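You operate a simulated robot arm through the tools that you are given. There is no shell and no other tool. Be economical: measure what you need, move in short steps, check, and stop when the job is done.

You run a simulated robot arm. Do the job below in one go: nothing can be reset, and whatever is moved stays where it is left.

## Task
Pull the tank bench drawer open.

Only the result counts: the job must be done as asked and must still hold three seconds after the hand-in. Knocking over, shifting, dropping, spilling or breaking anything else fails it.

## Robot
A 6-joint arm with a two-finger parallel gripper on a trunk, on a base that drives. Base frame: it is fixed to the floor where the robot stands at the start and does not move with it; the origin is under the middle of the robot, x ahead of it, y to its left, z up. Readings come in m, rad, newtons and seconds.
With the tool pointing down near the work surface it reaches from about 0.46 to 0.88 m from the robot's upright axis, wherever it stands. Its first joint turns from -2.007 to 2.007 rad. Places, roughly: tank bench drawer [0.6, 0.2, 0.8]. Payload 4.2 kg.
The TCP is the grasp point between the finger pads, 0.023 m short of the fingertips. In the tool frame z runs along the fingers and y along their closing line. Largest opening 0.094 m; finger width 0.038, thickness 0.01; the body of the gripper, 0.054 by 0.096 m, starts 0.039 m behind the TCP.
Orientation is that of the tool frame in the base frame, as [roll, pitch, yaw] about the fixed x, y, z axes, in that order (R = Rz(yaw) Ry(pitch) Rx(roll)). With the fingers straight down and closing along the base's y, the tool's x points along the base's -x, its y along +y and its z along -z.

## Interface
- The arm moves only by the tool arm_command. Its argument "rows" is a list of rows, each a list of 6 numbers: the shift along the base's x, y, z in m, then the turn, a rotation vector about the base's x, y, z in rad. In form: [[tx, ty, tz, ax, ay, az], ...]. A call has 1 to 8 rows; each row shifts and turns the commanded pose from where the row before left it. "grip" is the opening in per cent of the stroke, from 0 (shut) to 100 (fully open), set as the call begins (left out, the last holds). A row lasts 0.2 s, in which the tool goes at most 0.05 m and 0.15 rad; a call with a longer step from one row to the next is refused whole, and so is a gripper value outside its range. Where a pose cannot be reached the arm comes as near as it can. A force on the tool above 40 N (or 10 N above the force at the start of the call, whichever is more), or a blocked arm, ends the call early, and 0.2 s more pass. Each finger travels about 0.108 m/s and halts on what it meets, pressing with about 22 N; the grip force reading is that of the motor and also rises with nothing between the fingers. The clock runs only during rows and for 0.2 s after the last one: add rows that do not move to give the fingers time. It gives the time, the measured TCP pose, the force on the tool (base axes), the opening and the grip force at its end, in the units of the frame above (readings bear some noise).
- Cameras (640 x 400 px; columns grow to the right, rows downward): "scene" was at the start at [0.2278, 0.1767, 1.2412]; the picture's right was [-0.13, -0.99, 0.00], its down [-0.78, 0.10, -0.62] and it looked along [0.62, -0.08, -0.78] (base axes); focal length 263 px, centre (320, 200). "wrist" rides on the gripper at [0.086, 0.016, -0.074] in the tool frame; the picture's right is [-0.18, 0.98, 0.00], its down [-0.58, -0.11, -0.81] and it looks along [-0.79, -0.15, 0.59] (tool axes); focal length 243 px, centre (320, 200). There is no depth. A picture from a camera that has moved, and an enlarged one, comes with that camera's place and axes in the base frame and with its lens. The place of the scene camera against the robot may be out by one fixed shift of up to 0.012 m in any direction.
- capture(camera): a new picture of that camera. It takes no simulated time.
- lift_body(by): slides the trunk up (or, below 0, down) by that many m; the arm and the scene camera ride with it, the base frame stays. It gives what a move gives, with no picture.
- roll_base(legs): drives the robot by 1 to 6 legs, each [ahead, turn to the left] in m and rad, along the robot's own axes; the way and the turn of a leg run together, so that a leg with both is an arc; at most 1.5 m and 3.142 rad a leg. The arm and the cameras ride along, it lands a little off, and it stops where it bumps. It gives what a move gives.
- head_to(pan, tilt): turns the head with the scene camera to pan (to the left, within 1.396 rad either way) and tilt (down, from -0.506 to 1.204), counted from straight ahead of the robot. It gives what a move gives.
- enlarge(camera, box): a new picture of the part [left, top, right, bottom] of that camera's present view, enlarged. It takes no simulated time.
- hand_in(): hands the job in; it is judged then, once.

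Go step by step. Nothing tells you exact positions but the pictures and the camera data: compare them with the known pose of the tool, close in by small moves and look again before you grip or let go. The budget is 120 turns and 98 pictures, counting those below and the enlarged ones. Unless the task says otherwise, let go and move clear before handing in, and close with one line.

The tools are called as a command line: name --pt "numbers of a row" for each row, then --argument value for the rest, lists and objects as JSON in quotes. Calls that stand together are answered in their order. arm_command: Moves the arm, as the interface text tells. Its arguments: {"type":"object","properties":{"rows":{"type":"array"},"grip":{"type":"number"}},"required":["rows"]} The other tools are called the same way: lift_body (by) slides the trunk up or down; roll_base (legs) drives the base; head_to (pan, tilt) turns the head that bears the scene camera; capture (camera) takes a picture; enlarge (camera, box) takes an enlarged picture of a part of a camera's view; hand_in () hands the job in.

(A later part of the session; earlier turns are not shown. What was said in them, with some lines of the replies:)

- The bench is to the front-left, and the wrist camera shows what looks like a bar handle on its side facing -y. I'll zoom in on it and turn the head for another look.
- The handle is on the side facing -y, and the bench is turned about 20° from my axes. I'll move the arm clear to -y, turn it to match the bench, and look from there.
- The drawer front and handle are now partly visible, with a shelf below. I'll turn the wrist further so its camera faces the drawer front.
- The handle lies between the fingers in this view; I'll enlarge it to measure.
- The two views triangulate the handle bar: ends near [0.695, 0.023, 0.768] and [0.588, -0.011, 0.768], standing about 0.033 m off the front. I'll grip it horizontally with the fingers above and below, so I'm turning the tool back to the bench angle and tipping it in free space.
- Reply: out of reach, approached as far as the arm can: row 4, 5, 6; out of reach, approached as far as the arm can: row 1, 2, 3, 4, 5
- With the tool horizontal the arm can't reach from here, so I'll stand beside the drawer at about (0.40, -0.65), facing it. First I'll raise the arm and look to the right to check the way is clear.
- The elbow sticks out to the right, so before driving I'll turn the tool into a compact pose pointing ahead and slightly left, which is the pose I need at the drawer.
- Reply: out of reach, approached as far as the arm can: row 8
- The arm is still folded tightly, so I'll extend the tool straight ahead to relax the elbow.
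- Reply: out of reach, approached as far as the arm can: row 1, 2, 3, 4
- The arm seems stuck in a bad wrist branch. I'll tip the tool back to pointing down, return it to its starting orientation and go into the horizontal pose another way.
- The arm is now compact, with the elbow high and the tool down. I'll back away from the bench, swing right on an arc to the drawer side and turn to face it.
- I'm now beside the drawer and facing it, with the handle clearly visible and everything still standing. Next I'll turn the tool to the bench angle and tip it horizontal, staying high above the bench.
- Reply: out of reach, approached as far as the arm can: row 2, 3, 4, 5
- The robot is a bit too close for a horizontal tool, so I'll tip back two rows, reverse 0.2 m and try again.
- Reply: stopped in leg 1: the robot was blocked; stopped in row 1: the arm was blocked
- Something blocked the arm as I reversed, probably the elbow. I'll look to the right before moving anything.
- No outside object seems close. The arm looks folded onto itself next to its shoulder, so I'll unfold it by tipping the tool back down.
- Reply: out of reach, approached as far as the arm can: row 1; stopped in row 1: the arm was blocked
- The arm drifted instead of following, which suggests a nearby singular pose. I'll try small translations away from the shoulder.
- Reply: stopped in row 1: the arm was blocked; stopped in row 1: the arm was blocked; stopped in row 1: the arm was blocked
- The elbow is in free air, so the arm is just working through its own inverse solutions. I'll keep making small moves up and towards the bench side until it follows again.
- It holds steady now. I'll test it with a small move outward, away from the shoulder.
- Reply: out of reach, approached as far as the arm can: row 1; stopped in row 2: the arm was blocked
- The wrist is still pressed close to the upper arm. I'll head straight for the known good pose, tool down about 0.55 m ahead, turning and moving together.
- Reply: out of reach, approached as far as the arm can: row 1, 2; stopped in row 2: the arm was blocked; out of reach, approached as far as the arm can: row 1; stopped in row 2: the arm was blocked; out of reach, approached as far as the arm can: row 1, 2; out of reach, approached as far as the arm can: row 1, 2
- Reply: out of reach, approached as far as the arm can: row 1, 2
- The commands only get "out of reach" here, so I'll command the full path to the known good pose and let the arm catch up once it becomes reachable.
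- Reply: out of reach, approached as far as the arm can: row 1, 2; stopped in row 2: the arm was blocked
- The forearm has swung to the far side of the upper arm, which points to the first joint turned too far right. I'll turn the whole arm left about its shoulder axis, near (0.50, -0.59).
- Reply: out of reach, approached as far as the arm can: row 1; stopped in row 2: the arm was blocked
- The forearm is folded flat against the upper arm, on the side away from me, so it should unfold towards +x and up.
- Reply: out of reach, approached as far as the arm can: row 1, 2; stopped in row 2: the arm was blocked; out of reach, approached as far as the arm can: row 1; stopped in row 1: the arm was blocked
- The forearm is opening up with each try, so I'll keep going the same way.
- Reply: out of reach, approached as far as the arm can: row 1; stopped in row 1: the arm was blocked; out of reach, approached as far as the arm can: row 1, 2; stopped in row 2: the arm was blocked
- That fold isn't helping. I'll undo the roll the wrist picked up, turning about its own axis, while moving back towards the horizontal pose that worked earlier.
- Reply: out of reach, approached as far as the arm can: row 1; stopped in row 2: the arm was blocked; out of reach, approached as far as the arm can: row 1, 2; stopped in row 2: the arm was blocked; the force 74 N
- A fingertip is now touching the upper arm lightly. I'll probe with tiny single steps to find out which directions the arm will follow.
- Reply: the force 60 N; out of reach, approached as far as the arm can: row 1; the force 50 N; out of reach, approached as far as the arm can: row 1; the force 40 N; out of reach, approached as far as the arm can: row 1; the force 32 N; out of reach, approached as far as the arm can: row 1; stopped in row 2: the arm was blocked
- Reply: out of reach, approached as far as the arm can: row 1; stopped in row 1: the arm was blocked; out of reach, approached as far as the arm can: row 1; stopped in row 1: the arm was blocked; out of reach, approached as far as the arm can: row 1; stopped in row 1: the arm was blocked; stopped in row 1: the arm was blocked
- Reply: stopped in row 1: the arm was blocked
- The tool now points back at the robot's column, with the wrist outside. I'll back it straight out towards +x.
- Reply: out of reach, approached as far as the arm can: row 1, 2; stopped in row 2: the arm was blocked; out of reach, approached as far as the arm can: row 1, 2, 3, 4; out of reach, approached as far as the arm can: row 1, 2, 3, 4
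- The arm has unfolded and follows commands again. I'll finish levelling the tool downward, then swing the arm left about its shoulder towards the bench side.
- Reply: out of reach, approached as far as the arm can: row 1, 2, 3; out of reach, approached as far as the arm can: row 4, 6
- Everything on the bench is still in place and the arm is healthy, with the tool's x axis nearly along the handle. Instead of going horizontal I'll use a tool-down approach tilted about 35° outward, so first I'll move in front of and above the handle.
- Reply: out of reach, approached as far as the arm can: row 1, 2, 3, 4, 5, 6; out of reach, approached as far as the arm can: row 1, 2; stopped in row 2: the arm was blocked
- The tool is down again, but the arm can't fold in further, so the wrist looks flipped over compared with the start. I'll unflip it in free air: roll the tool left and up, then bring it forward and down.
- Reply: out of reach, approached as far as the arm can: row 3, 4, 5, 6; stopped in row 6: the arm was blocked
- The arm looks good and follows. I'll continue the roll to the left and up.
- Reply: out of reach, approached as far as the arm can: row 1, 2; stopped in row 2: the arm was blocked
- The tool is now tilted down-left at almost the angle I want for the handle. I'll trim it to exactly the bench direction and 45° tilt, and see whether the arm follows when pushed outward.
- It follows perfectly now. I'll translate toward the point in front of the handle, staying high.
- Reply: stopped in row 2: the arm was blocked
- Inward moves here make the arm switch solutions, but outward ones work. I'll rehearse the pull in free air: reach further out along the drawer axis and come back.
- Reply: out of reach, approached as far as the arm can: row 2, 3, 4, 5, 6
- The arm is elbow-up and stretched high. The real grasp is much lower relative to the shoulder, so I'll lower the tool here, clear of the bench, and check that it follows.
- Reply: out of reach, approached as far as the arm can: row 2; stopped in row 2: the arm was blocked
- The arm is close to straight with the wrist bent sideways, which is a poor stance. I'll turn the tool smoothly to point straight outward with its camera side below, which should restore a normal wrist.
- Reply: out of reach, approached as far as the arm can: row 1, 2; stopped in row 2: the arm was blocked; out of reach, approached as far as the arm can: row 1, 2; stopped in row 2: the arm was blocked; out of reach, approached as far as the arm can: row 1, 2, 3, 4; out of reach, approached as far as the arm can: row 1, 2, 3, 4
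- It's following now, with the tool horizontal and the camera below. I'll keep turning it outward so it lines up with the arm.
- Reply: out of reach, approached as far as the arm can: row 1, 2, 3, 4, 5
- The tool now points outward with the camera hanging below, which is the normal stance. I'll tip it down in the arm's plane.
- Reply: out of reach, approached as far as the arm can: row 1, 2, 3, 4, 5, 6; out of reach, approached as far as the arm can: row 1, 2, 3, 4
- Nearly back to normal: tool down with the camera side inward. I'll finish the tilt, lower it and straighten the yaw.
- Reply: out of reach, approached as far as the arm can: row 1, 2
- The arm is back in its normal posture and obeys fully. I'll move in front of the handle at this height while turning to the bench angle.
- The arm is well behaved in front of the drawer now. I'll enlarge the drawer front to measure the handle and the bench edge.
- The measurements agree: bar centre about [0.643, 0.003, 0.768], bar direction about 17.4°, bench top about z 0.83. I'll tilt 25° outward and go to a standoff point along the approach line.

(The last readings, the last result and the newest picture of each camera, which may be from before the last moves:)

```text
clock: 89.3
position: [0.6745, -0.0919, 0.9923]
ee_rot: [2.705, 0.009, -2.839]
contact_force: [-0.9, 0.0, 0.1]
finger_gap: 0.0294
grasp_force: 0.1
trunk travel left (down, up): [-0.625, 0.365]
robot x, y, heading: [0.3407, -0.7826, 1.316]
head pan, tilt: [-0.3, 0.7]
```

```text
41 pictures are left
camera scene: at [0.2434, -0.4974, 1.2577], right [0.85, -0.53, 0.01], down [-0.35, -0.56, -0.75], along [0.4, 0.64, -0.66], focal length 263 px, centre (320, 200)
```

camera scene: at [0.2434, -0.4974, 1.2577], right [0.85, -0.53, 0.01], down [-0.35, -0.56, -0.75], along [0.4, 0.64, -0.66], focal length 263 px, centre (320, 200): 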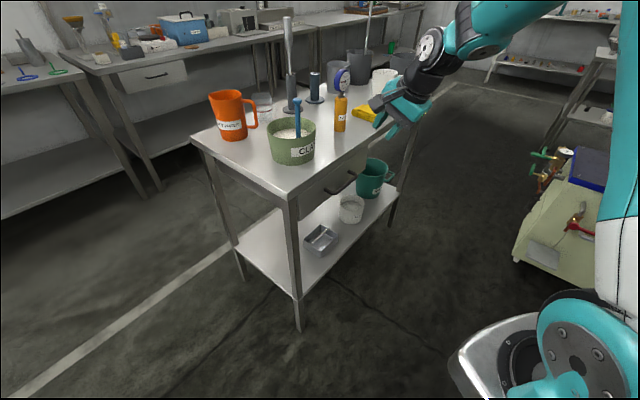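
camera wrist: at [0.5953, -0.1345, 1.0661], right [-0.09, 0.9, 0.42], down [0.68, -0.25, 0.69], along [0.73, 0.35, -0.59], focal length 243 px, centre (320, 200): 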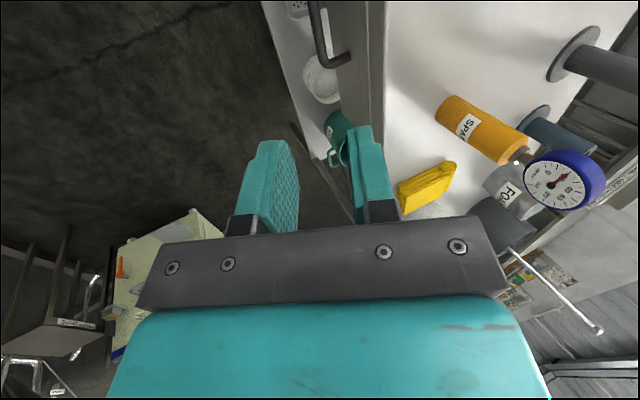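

Tilting works. I'll move down the approach line to 0.12 m from the bar and check.

arm_command --pt "-0.004 0.0118 -0.029 0 0 0" --pt "-0.004 0.0118 -0.029 0 0 0" --pt "-0.004 0.0118 -0.029 0 0 0" --pt "-0.004 0.0118 -0.029 0 0 0" --pt "0 0 0 0 0 0"

capture --camera "wrist"

enlarge --camera "scene" --box '[260, 100, 420, 200]'

```text
clock: 90.5
position: [0.6567, -0.0451, 0.8779]
ee_rot: [2.707, 0.009, -2.84]
contact_force: [0.2, 0.2, -0.7]
finger_gap: 0.0288
grasp_force: 0.0
trunk travel left (down, up): [-0.625, 0.365]
robot x, y, heading: [0.3414, -0.7855, 1.319]
head pan, tilt: [-0.3, 0.7]
```

```text
40 pictures are left
camera wrist: at [0.579, -0.0873, 0.9504], right [-0.09, 0.9, 0.42], down [0.68, -0.25, 0.69], along [0.73, 0.35, -0.59], focal length 243 px, centre (320, 200)
```

wrist: 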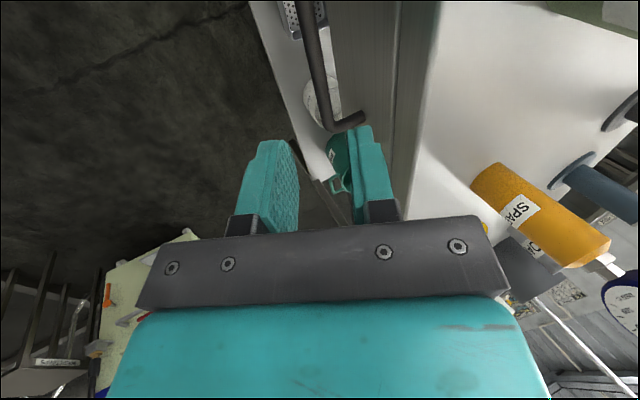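

```text
4.00 times, centred on (340, 150) of scene
camera zoom: at [0.2434, -0.4974, 1.2577], right [0.85, -0.53, 0.01], down [-0.35, -0.56, -0.75], along [0.4, 0.64, -0.66], focal length 1054 px, centre (240, 400)
```

zoom: 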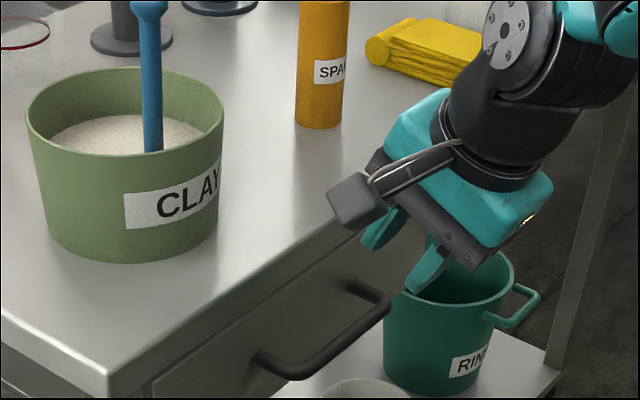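

The approach line passes through the bar to within a millimetre or two. I'll advance 0.075 m along it and look again.

arm_command --pt "-0.0031 0.01 -0.0227 0 0 0" --pt "-0.0031 0.01 -0.0227 0 0 0" --pt "-0.0031 0.01 -0.0227 0 0 0" --pt "0 0 0 0 0 0"

enlarge --camera "wrist" --box '[220, 0, 460, 240]'

enlarge --camera "scene" --box '[280, 120, 400, 200]'

```text
clock: 91.5
position: [0.6488, -0.0147, 0.8087]
ee_rot: [2.706, 0.009, -2.84]
contact_force: [-0.8, -0.6, 1.5]
finger_gap: 0.029
grasp_force: 0.1
trunk travel left (down, up): [-0.625, 0.365]
robot x, y, heading: [0.3399, -0.7868, 1.31]
head pan, tilt: [-0.3, 0.7]
```

```text
1.67 times, centred on (340, 120) of wrist
camera zoom: at [0.5695, -0.0569, 0.8814], right [-0.09, 0.9, 0.42], down [0.68, -0.25, 0.69], along [0.73, 0.35, -0.59], focal length 404 px, centre (287, 333)
```

zoom: 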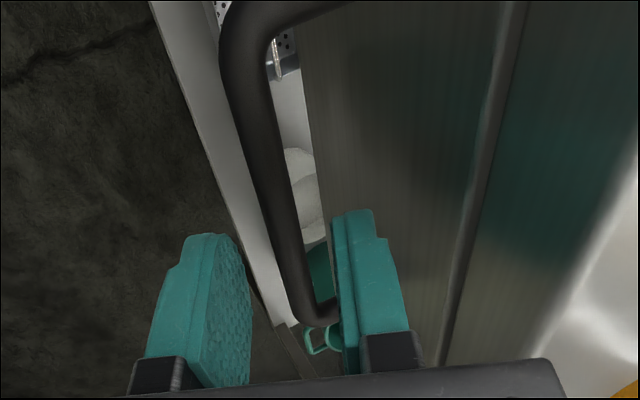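

```text
5.00 times, centred on (340, 160) of scene
camera zoom: at [0.2434, -0.4974, 1.2577], right [0.85, -0.53, 0.01], down [-0.35, -0.56, -0.75], along [0.4, 0.64, -0.66], focal length 1317 px, centre (220, 400)
```

zoom: 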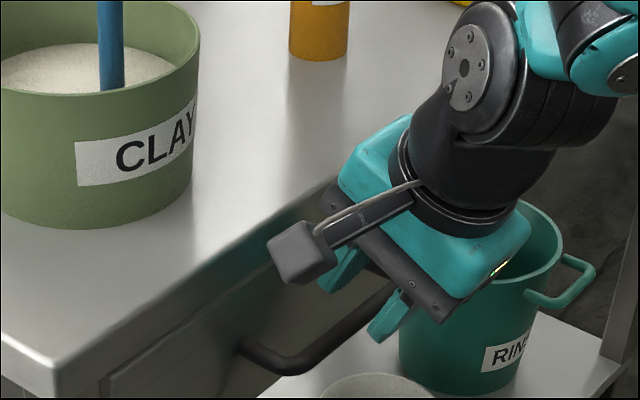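

The bar lies between the fingers, so I'll advance the last 0.03 m with a slight outward trim.

arm_command --pt "-0.0017 0.0054 -0.0145 0 0 0" --pt "-0.0017 0.0054 -0.0145 0 0 0" --pt "0 0 0 0 0 0"

enlarge --camera "wrist" --box '[220, 0, 460, 240]'

enlarge --camera "scene" --box '[280, 120, 400, 200]'

```text
clock: 92.3
position: [0.6445, -0.0039, 0.7784]
ee_rot: [2.706, 0.009, -2.841]
contact_force: [0.1, -1.1, -0.6]
finger_gap: 0.0292
grasp_force: 0.1
trunk travel left (down, up): [-0.625, 0.365]
robot x, y, heading: [0.3388, -0.7876, 1.318]
head pan, tilt: [-0.3, 0.7]
```

```text
1.67 times, centred on (340, 120) of wrist
camera zoom: at [0.5662, -0.0466, 0.8516], right [-0.09, 0.9, 0.42], down [0.68, -0.25, 0.69], along [0.73, 0.35, -0.59], focal length 404 px, centre (287, 333)
```

zoom: 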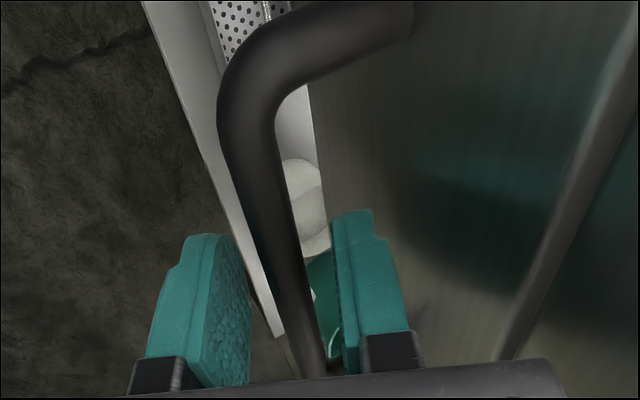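

```text
5.00 times, centred on (340, 160) of scene
camera zoom: at [0.2434, -0.4974, 1.2577], right [0.85, -0.53, 0.01], down [-0.35, -0.56, -0.75], along [0.4, 0.64, -0.66], focal length 1317 px, centre (220, 400)
```

zoom: 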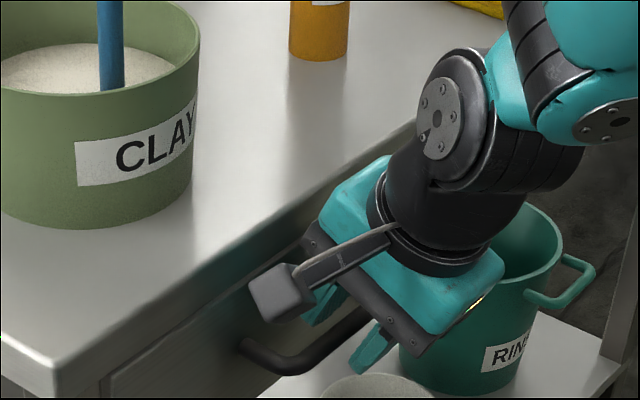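

The fingers straddle the bar with no contact force. I'll close the gripper now.

arm_command --pt "0 0 0 0 0 0" --pt "0 0 0 0 0 0" --pt "0 0 0 0 0 0" --pt "0 0 0 0 0 0" --grip 0

enlarge --camera "wrist" --box '[220, 0, 460, 240]'

```text
clock: 93.3
position: [0.6456, -0.0025, 0.7794]
ee_rot: [2.706, 0.009, -2.84]
contact_force: [0.8, 1.3, -0.6]
finger_gap: 0.012
grasp_force: 44.9
trunk travel left (down, up): [-0.625, 0.365]
robot x, y, heading: [0.3406, -0.7873, 1.316]
head pan, tilt: [-0.3, 0.7]
```

```text
1.67 times, centred on (340, 120) of wrist
camera zoom: at [0.5662, -0.0466, 0.8517], right [-0.09, 0.9, 0.42], down [0.68, -0.25, 0.69], along [0.73, 0.35, -0.59], focal length 404 px, centre (287, 333)
```

zoom: 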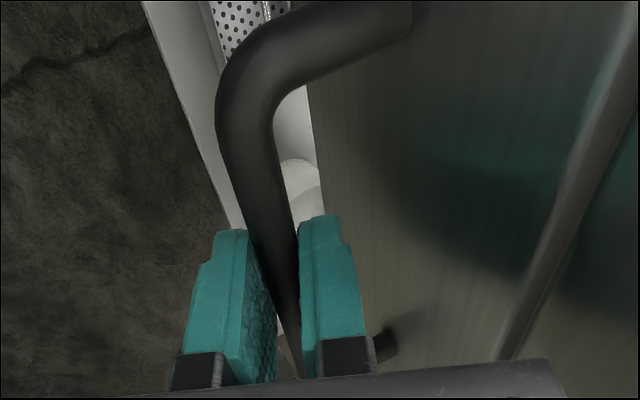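

The bar is gripped, with the 12 mm gap matching its diameter. I'll pull gently along the drawer axis.

arm_command --pt "0.0045 -0.0143 0 0 0 0" --pt "0.0045 -0.0143 0 0 0 0" --pt "0.0045 -0.0143 0 0 0 0" --pt "0.0045 -0.0143 0 0 0 0" --pt "0 0 0 0 0 0"

capture --camera "scene"

```text
clock: 94.5
position: [0.6632, -0.0619, 0.778]
ee_rot: [2.707, 0.007, -2.841]
contact_force: [4.7, 0.7, -19.0]
finger_gap: 0.0117
grasp_force: 45.0
trunk travel left (down, up): [-0.625, 0.365]
robot x, y, heading: [0.3402, -0.7859, 1.319]
head pan, tilt: [-0.3, 0.7]
```

```text
33 pictures are left
camera scene: at [0.244, -0.4966, 1.2573], right [0.85, -0.53, 0.01], down [-0.35, -0.56, -0.75], along [0.4, 0.63, -0.66], focal length 263 px, centre (320, 200)
```

scene: 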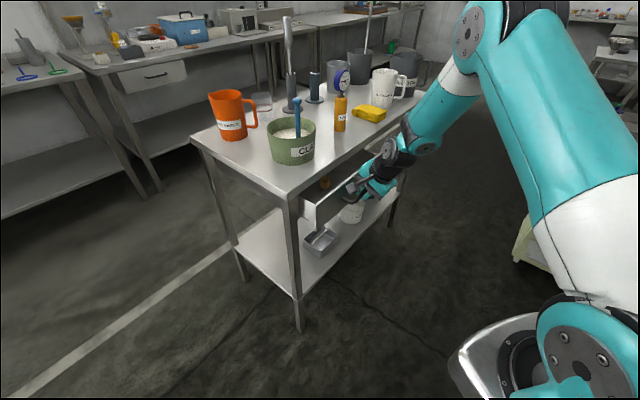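

The drawer is opening. There's some vertical force, so I'll ease it with a tiny drop and keep pulling gently.

arm_command --pt "0.0036 -0.0115 -0.001 0 0 0" --pt "0.0036 -0.0115 -0.001 0 0 0" --pt "0.0036 -0.0115 0 0 0 0" --pt "0.0036 -0.0115 0 0 0 0" --pt "0.0036 -0.0115 0 0 0 0" --pt "0 0 0 0 0 0"

arm_command --pt "0.0036 -0.0115 0 0 0 0" --pt "0.0036 -0.0115 0 0 0 0" --pt "0.0036 -0.0115 0 0 0 0" --pt "0.0036 -0.0115 0 0 0 0" --pt "0 0 0 0 0 0"

capture --camera "scene"

```text
clock: 95.9
position: [0.6821, -0.118, 0.7779]
ee_rot: [2.705, 0.011, -2.842]
contact_force: [12.3, 3.8, -7.0]
finger_gap: 0.0116
grasp_force: 44.8
trunk travel left (down, up): [-0.625, 0.365]
robot x, y, heading: [0.3427, -0.7844, 1.314]
head pan, tilt: [-0.3, 0.7]
```

```text
clock: 97.1
position: [0.6971, -0.1625, 0.7786]
ee_rot: [2.707, 0.009, -2.84]
contact_force: [12.9, 5.3, -3.2]
finger_gap: 0.0119
grasp_force: 44.9
trunk travel left (down, up): [-0.625, 0.365]
robot x, y, heading: [0.335, -0.7821, 1.307]
head pan, tilt: [-0.3, 0.7]
```

```text
32 pictures are left
camera scene: at [0.2443, -0.497, 1.2577], right [0.85, -0.53, 0.01], down [-0.35, -0.56, -0.75], along [0.4, 0.63, -0.66], focal length 263 px, centre (320, 200)
```

scene: 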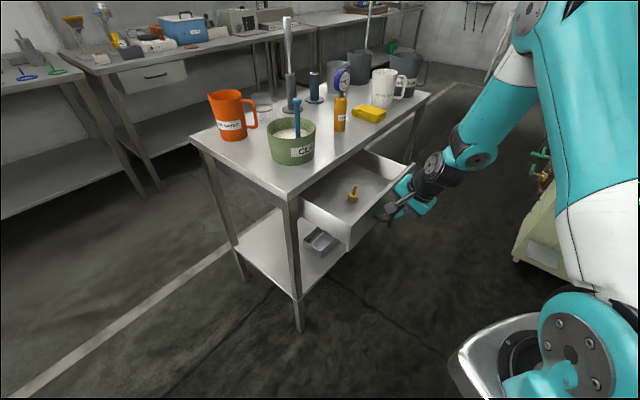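

The drawer is open about 0.17 m and everything else is undisturbed. I'll pull a little more, watching for the end stop.

arm_command --pt "0.005 -0.0115 0 0 0 0" --pt "0.005 -0.0115 0 0 0 0" --pt "0.0038 -0.0115 0 0 0 0" --pt "0.0038 -0.0115 0 0 0 0" --pt "0 0 0 0 0 0"

capture --camera "scene"

```text
clock: 98.3
position: [0.7126, -0.2111, 0.778]
ee_rot: [2.704, 0.005, -2.839]
contact_force: [7.1, 2.7, 9.4]
finger_gap: 0.0115
grasp_force: 45.1
trunk travel left (down, up): [-0.625, 0.365]
robot x, y, heading: [0.3415, -0.7829, 1.313]
head pan, tilt: [-0.3, 0.7]
```

```text
31 pictures are left
camera scene: at [0.2437, -0.4975, 1.2579], right [0.85, -0.53, 0.01], down [-0.35, -0.56, -0.75], along [0.4, 0.64, -0.66], focal length 263 px, centre (320, 200)
```

scene: 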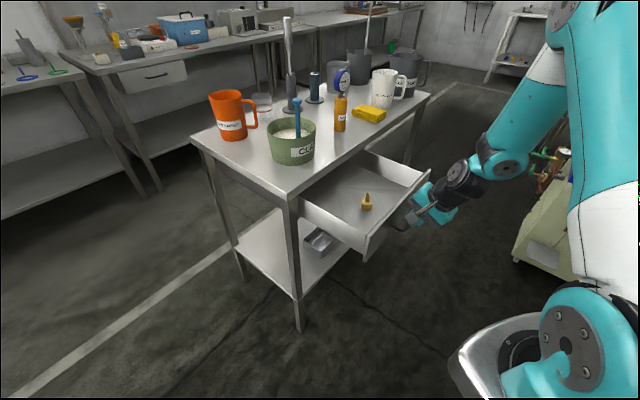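

It's open about 0.21 m. I'll take one more short pull for margin while the arm is still comfortable.

arm_command --pt "0.004 -0.0115 -0.0005 0 0 0" --pt "0.004 -0.0115 0 0 0 0" --pt "0.004 -0.0115 0 0 0 0" --pt "0 0 0 0 0 0" --pt "0 0 0 0 0 0"

```text
clock: 99.0
position: [0.7155, -0.2403, 0.7916]
ee_rot: [2.654, 0.031, -2.838]
contact_force: [-7.5, 56.6, -2.0]
finger_gap: 0.0115
grasp_force: 45.0
trunk travel left (down, up): [-0.625, 0.365]
robot x, y, heading: [0.3417, -0.7833, 1.321]
head pan, tilt: [-0.3, 0.7]
stopped in row 3: the force on the tool passed its limit (the readings are from after the stop); the commanded pose is now the measured one
```

The end stop is reached at about 0.24 m, so the drawer is fully open. I'll look, then release in place.

arm_command --pt "0 0 0 0 0 0" --pt "0 0 0 0 0 0" --pt "0 0 0 0 0 0" --grip 28

enlarge --camera "wrist" --box '[220, 0, 460, 240]'

capture --camera "scene"

```text
clock: 99.8
position: [0.7151, -0.2476, 0.7881]
ee_rot: [2.672, 0.021, -2.837]
contact_force: [-1.5, 2.4, 3.4]
finger_gap: 0.0278
grasp_force: 1.7
trunk travel left (down, up): [-0.625, 0.365]
robot x, y, heading: [0.3389, -0.7854, 1.315]
head pan, tilt: [-0.3, 0.7]
```

```text
1.67 times, centred on (340, 120) of wrist
camera zoom: at [0.6375, -0.293, 0.8591], right [-0.1, 0.89, 0.45], down [0.68, -0.27, 0.68], along [0.73, 0.37, -0.58], focal length 404 px, centre (287, 333)
```

zoom: 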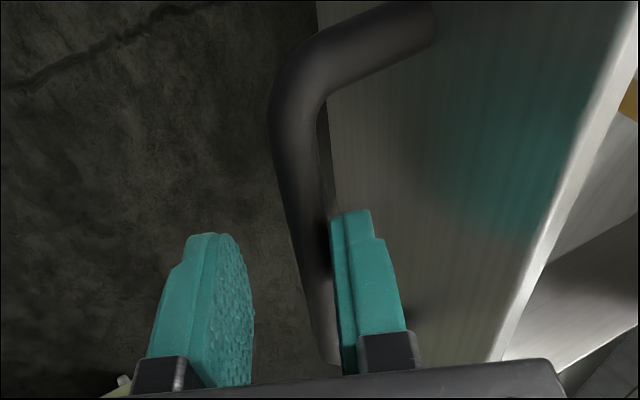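

```text
29 pictures are left
camera scene: at [0.2421, -0.4992, 1.2576], right [0.85, -0.53, 0.01], down [-0.34, -0.56, -0.75], along [0.4, 0.64, -0.66], focal length 263 px, centre (320, 200)
```

scene: 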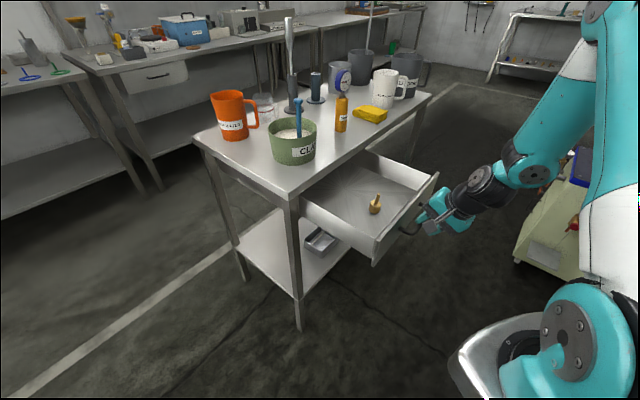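

It's released and the drawer stays fully open. I'll rise straight up with the trunk, which keeps the arm's posture and draws the fingers off the bar.

lift_body --by 0.03

lift_body --by 0.15

capture --camera "scene"

capture --camera "wrist"

```text
clock: 100.6
position: [0.7156, -0.2468, 0.8178]
ee_rot: [2.673, 0.02, -2.838]
contact_force: [-0.4, -0.7, 0.1]
finger_gap: 0.026
grasp_force: 0.1
trunk travel left (down, up): [-0.655, 0.335]
robot x, y, heading: [0.3372, -0.785, 1.318]
head pan, tilt: [-0.3, 0.7]
```

```text
clock: 102.3
position: [0.7158, -0.2465, 0.9679]
ee_rot: [2.671, 0.02, -2.838]
contact_force: [0.3, -0.3, 0.6]
finger_gap: 0.0263
grasp_force: 0.2
trunk travel left (down, up): [-0.805, 0.185]
robot x, y, heading: [0.3412, -0.782, 1.314]
head pan, tilt: [-0.3, 0.7]
```

```text
28 pictures are left
camera scene: at [0.2433, -0.4952, 1.4376], right [0.85, -0.53, 0.01], down [-0.34, -0.56, -0.75], along [0.4, 0.64, -0.66], focal length 263 px, centre (320, 200)
```

scene: 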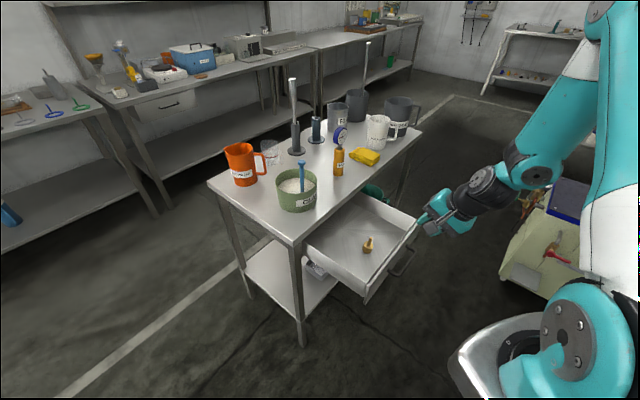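

```text
27 pictures are left
camera wrist: at [0.6375, -0.2932, 1.0394], right [-0.09, 0.89, 0.45], down [0.68, -0.27, 0.68], along [0.73, 0.37, -0.58], focal length 243 px, centre (320, 200)
```

wrist: 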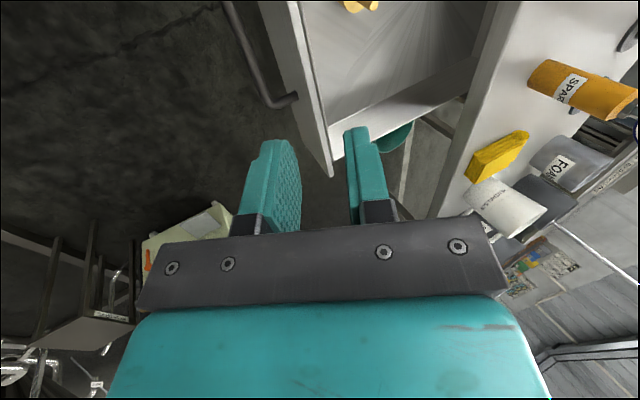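

The drawer is fully open, the gripper is clear above it and everything on the bench is still standing, so I'm handing in.

hand_in

```text
The job is handed in.
```

The tank bench drawer is pulled open to its end stop, about 0.24 m. The gripper has let go and is clear of it, and nothing on the bench appears to have moved.
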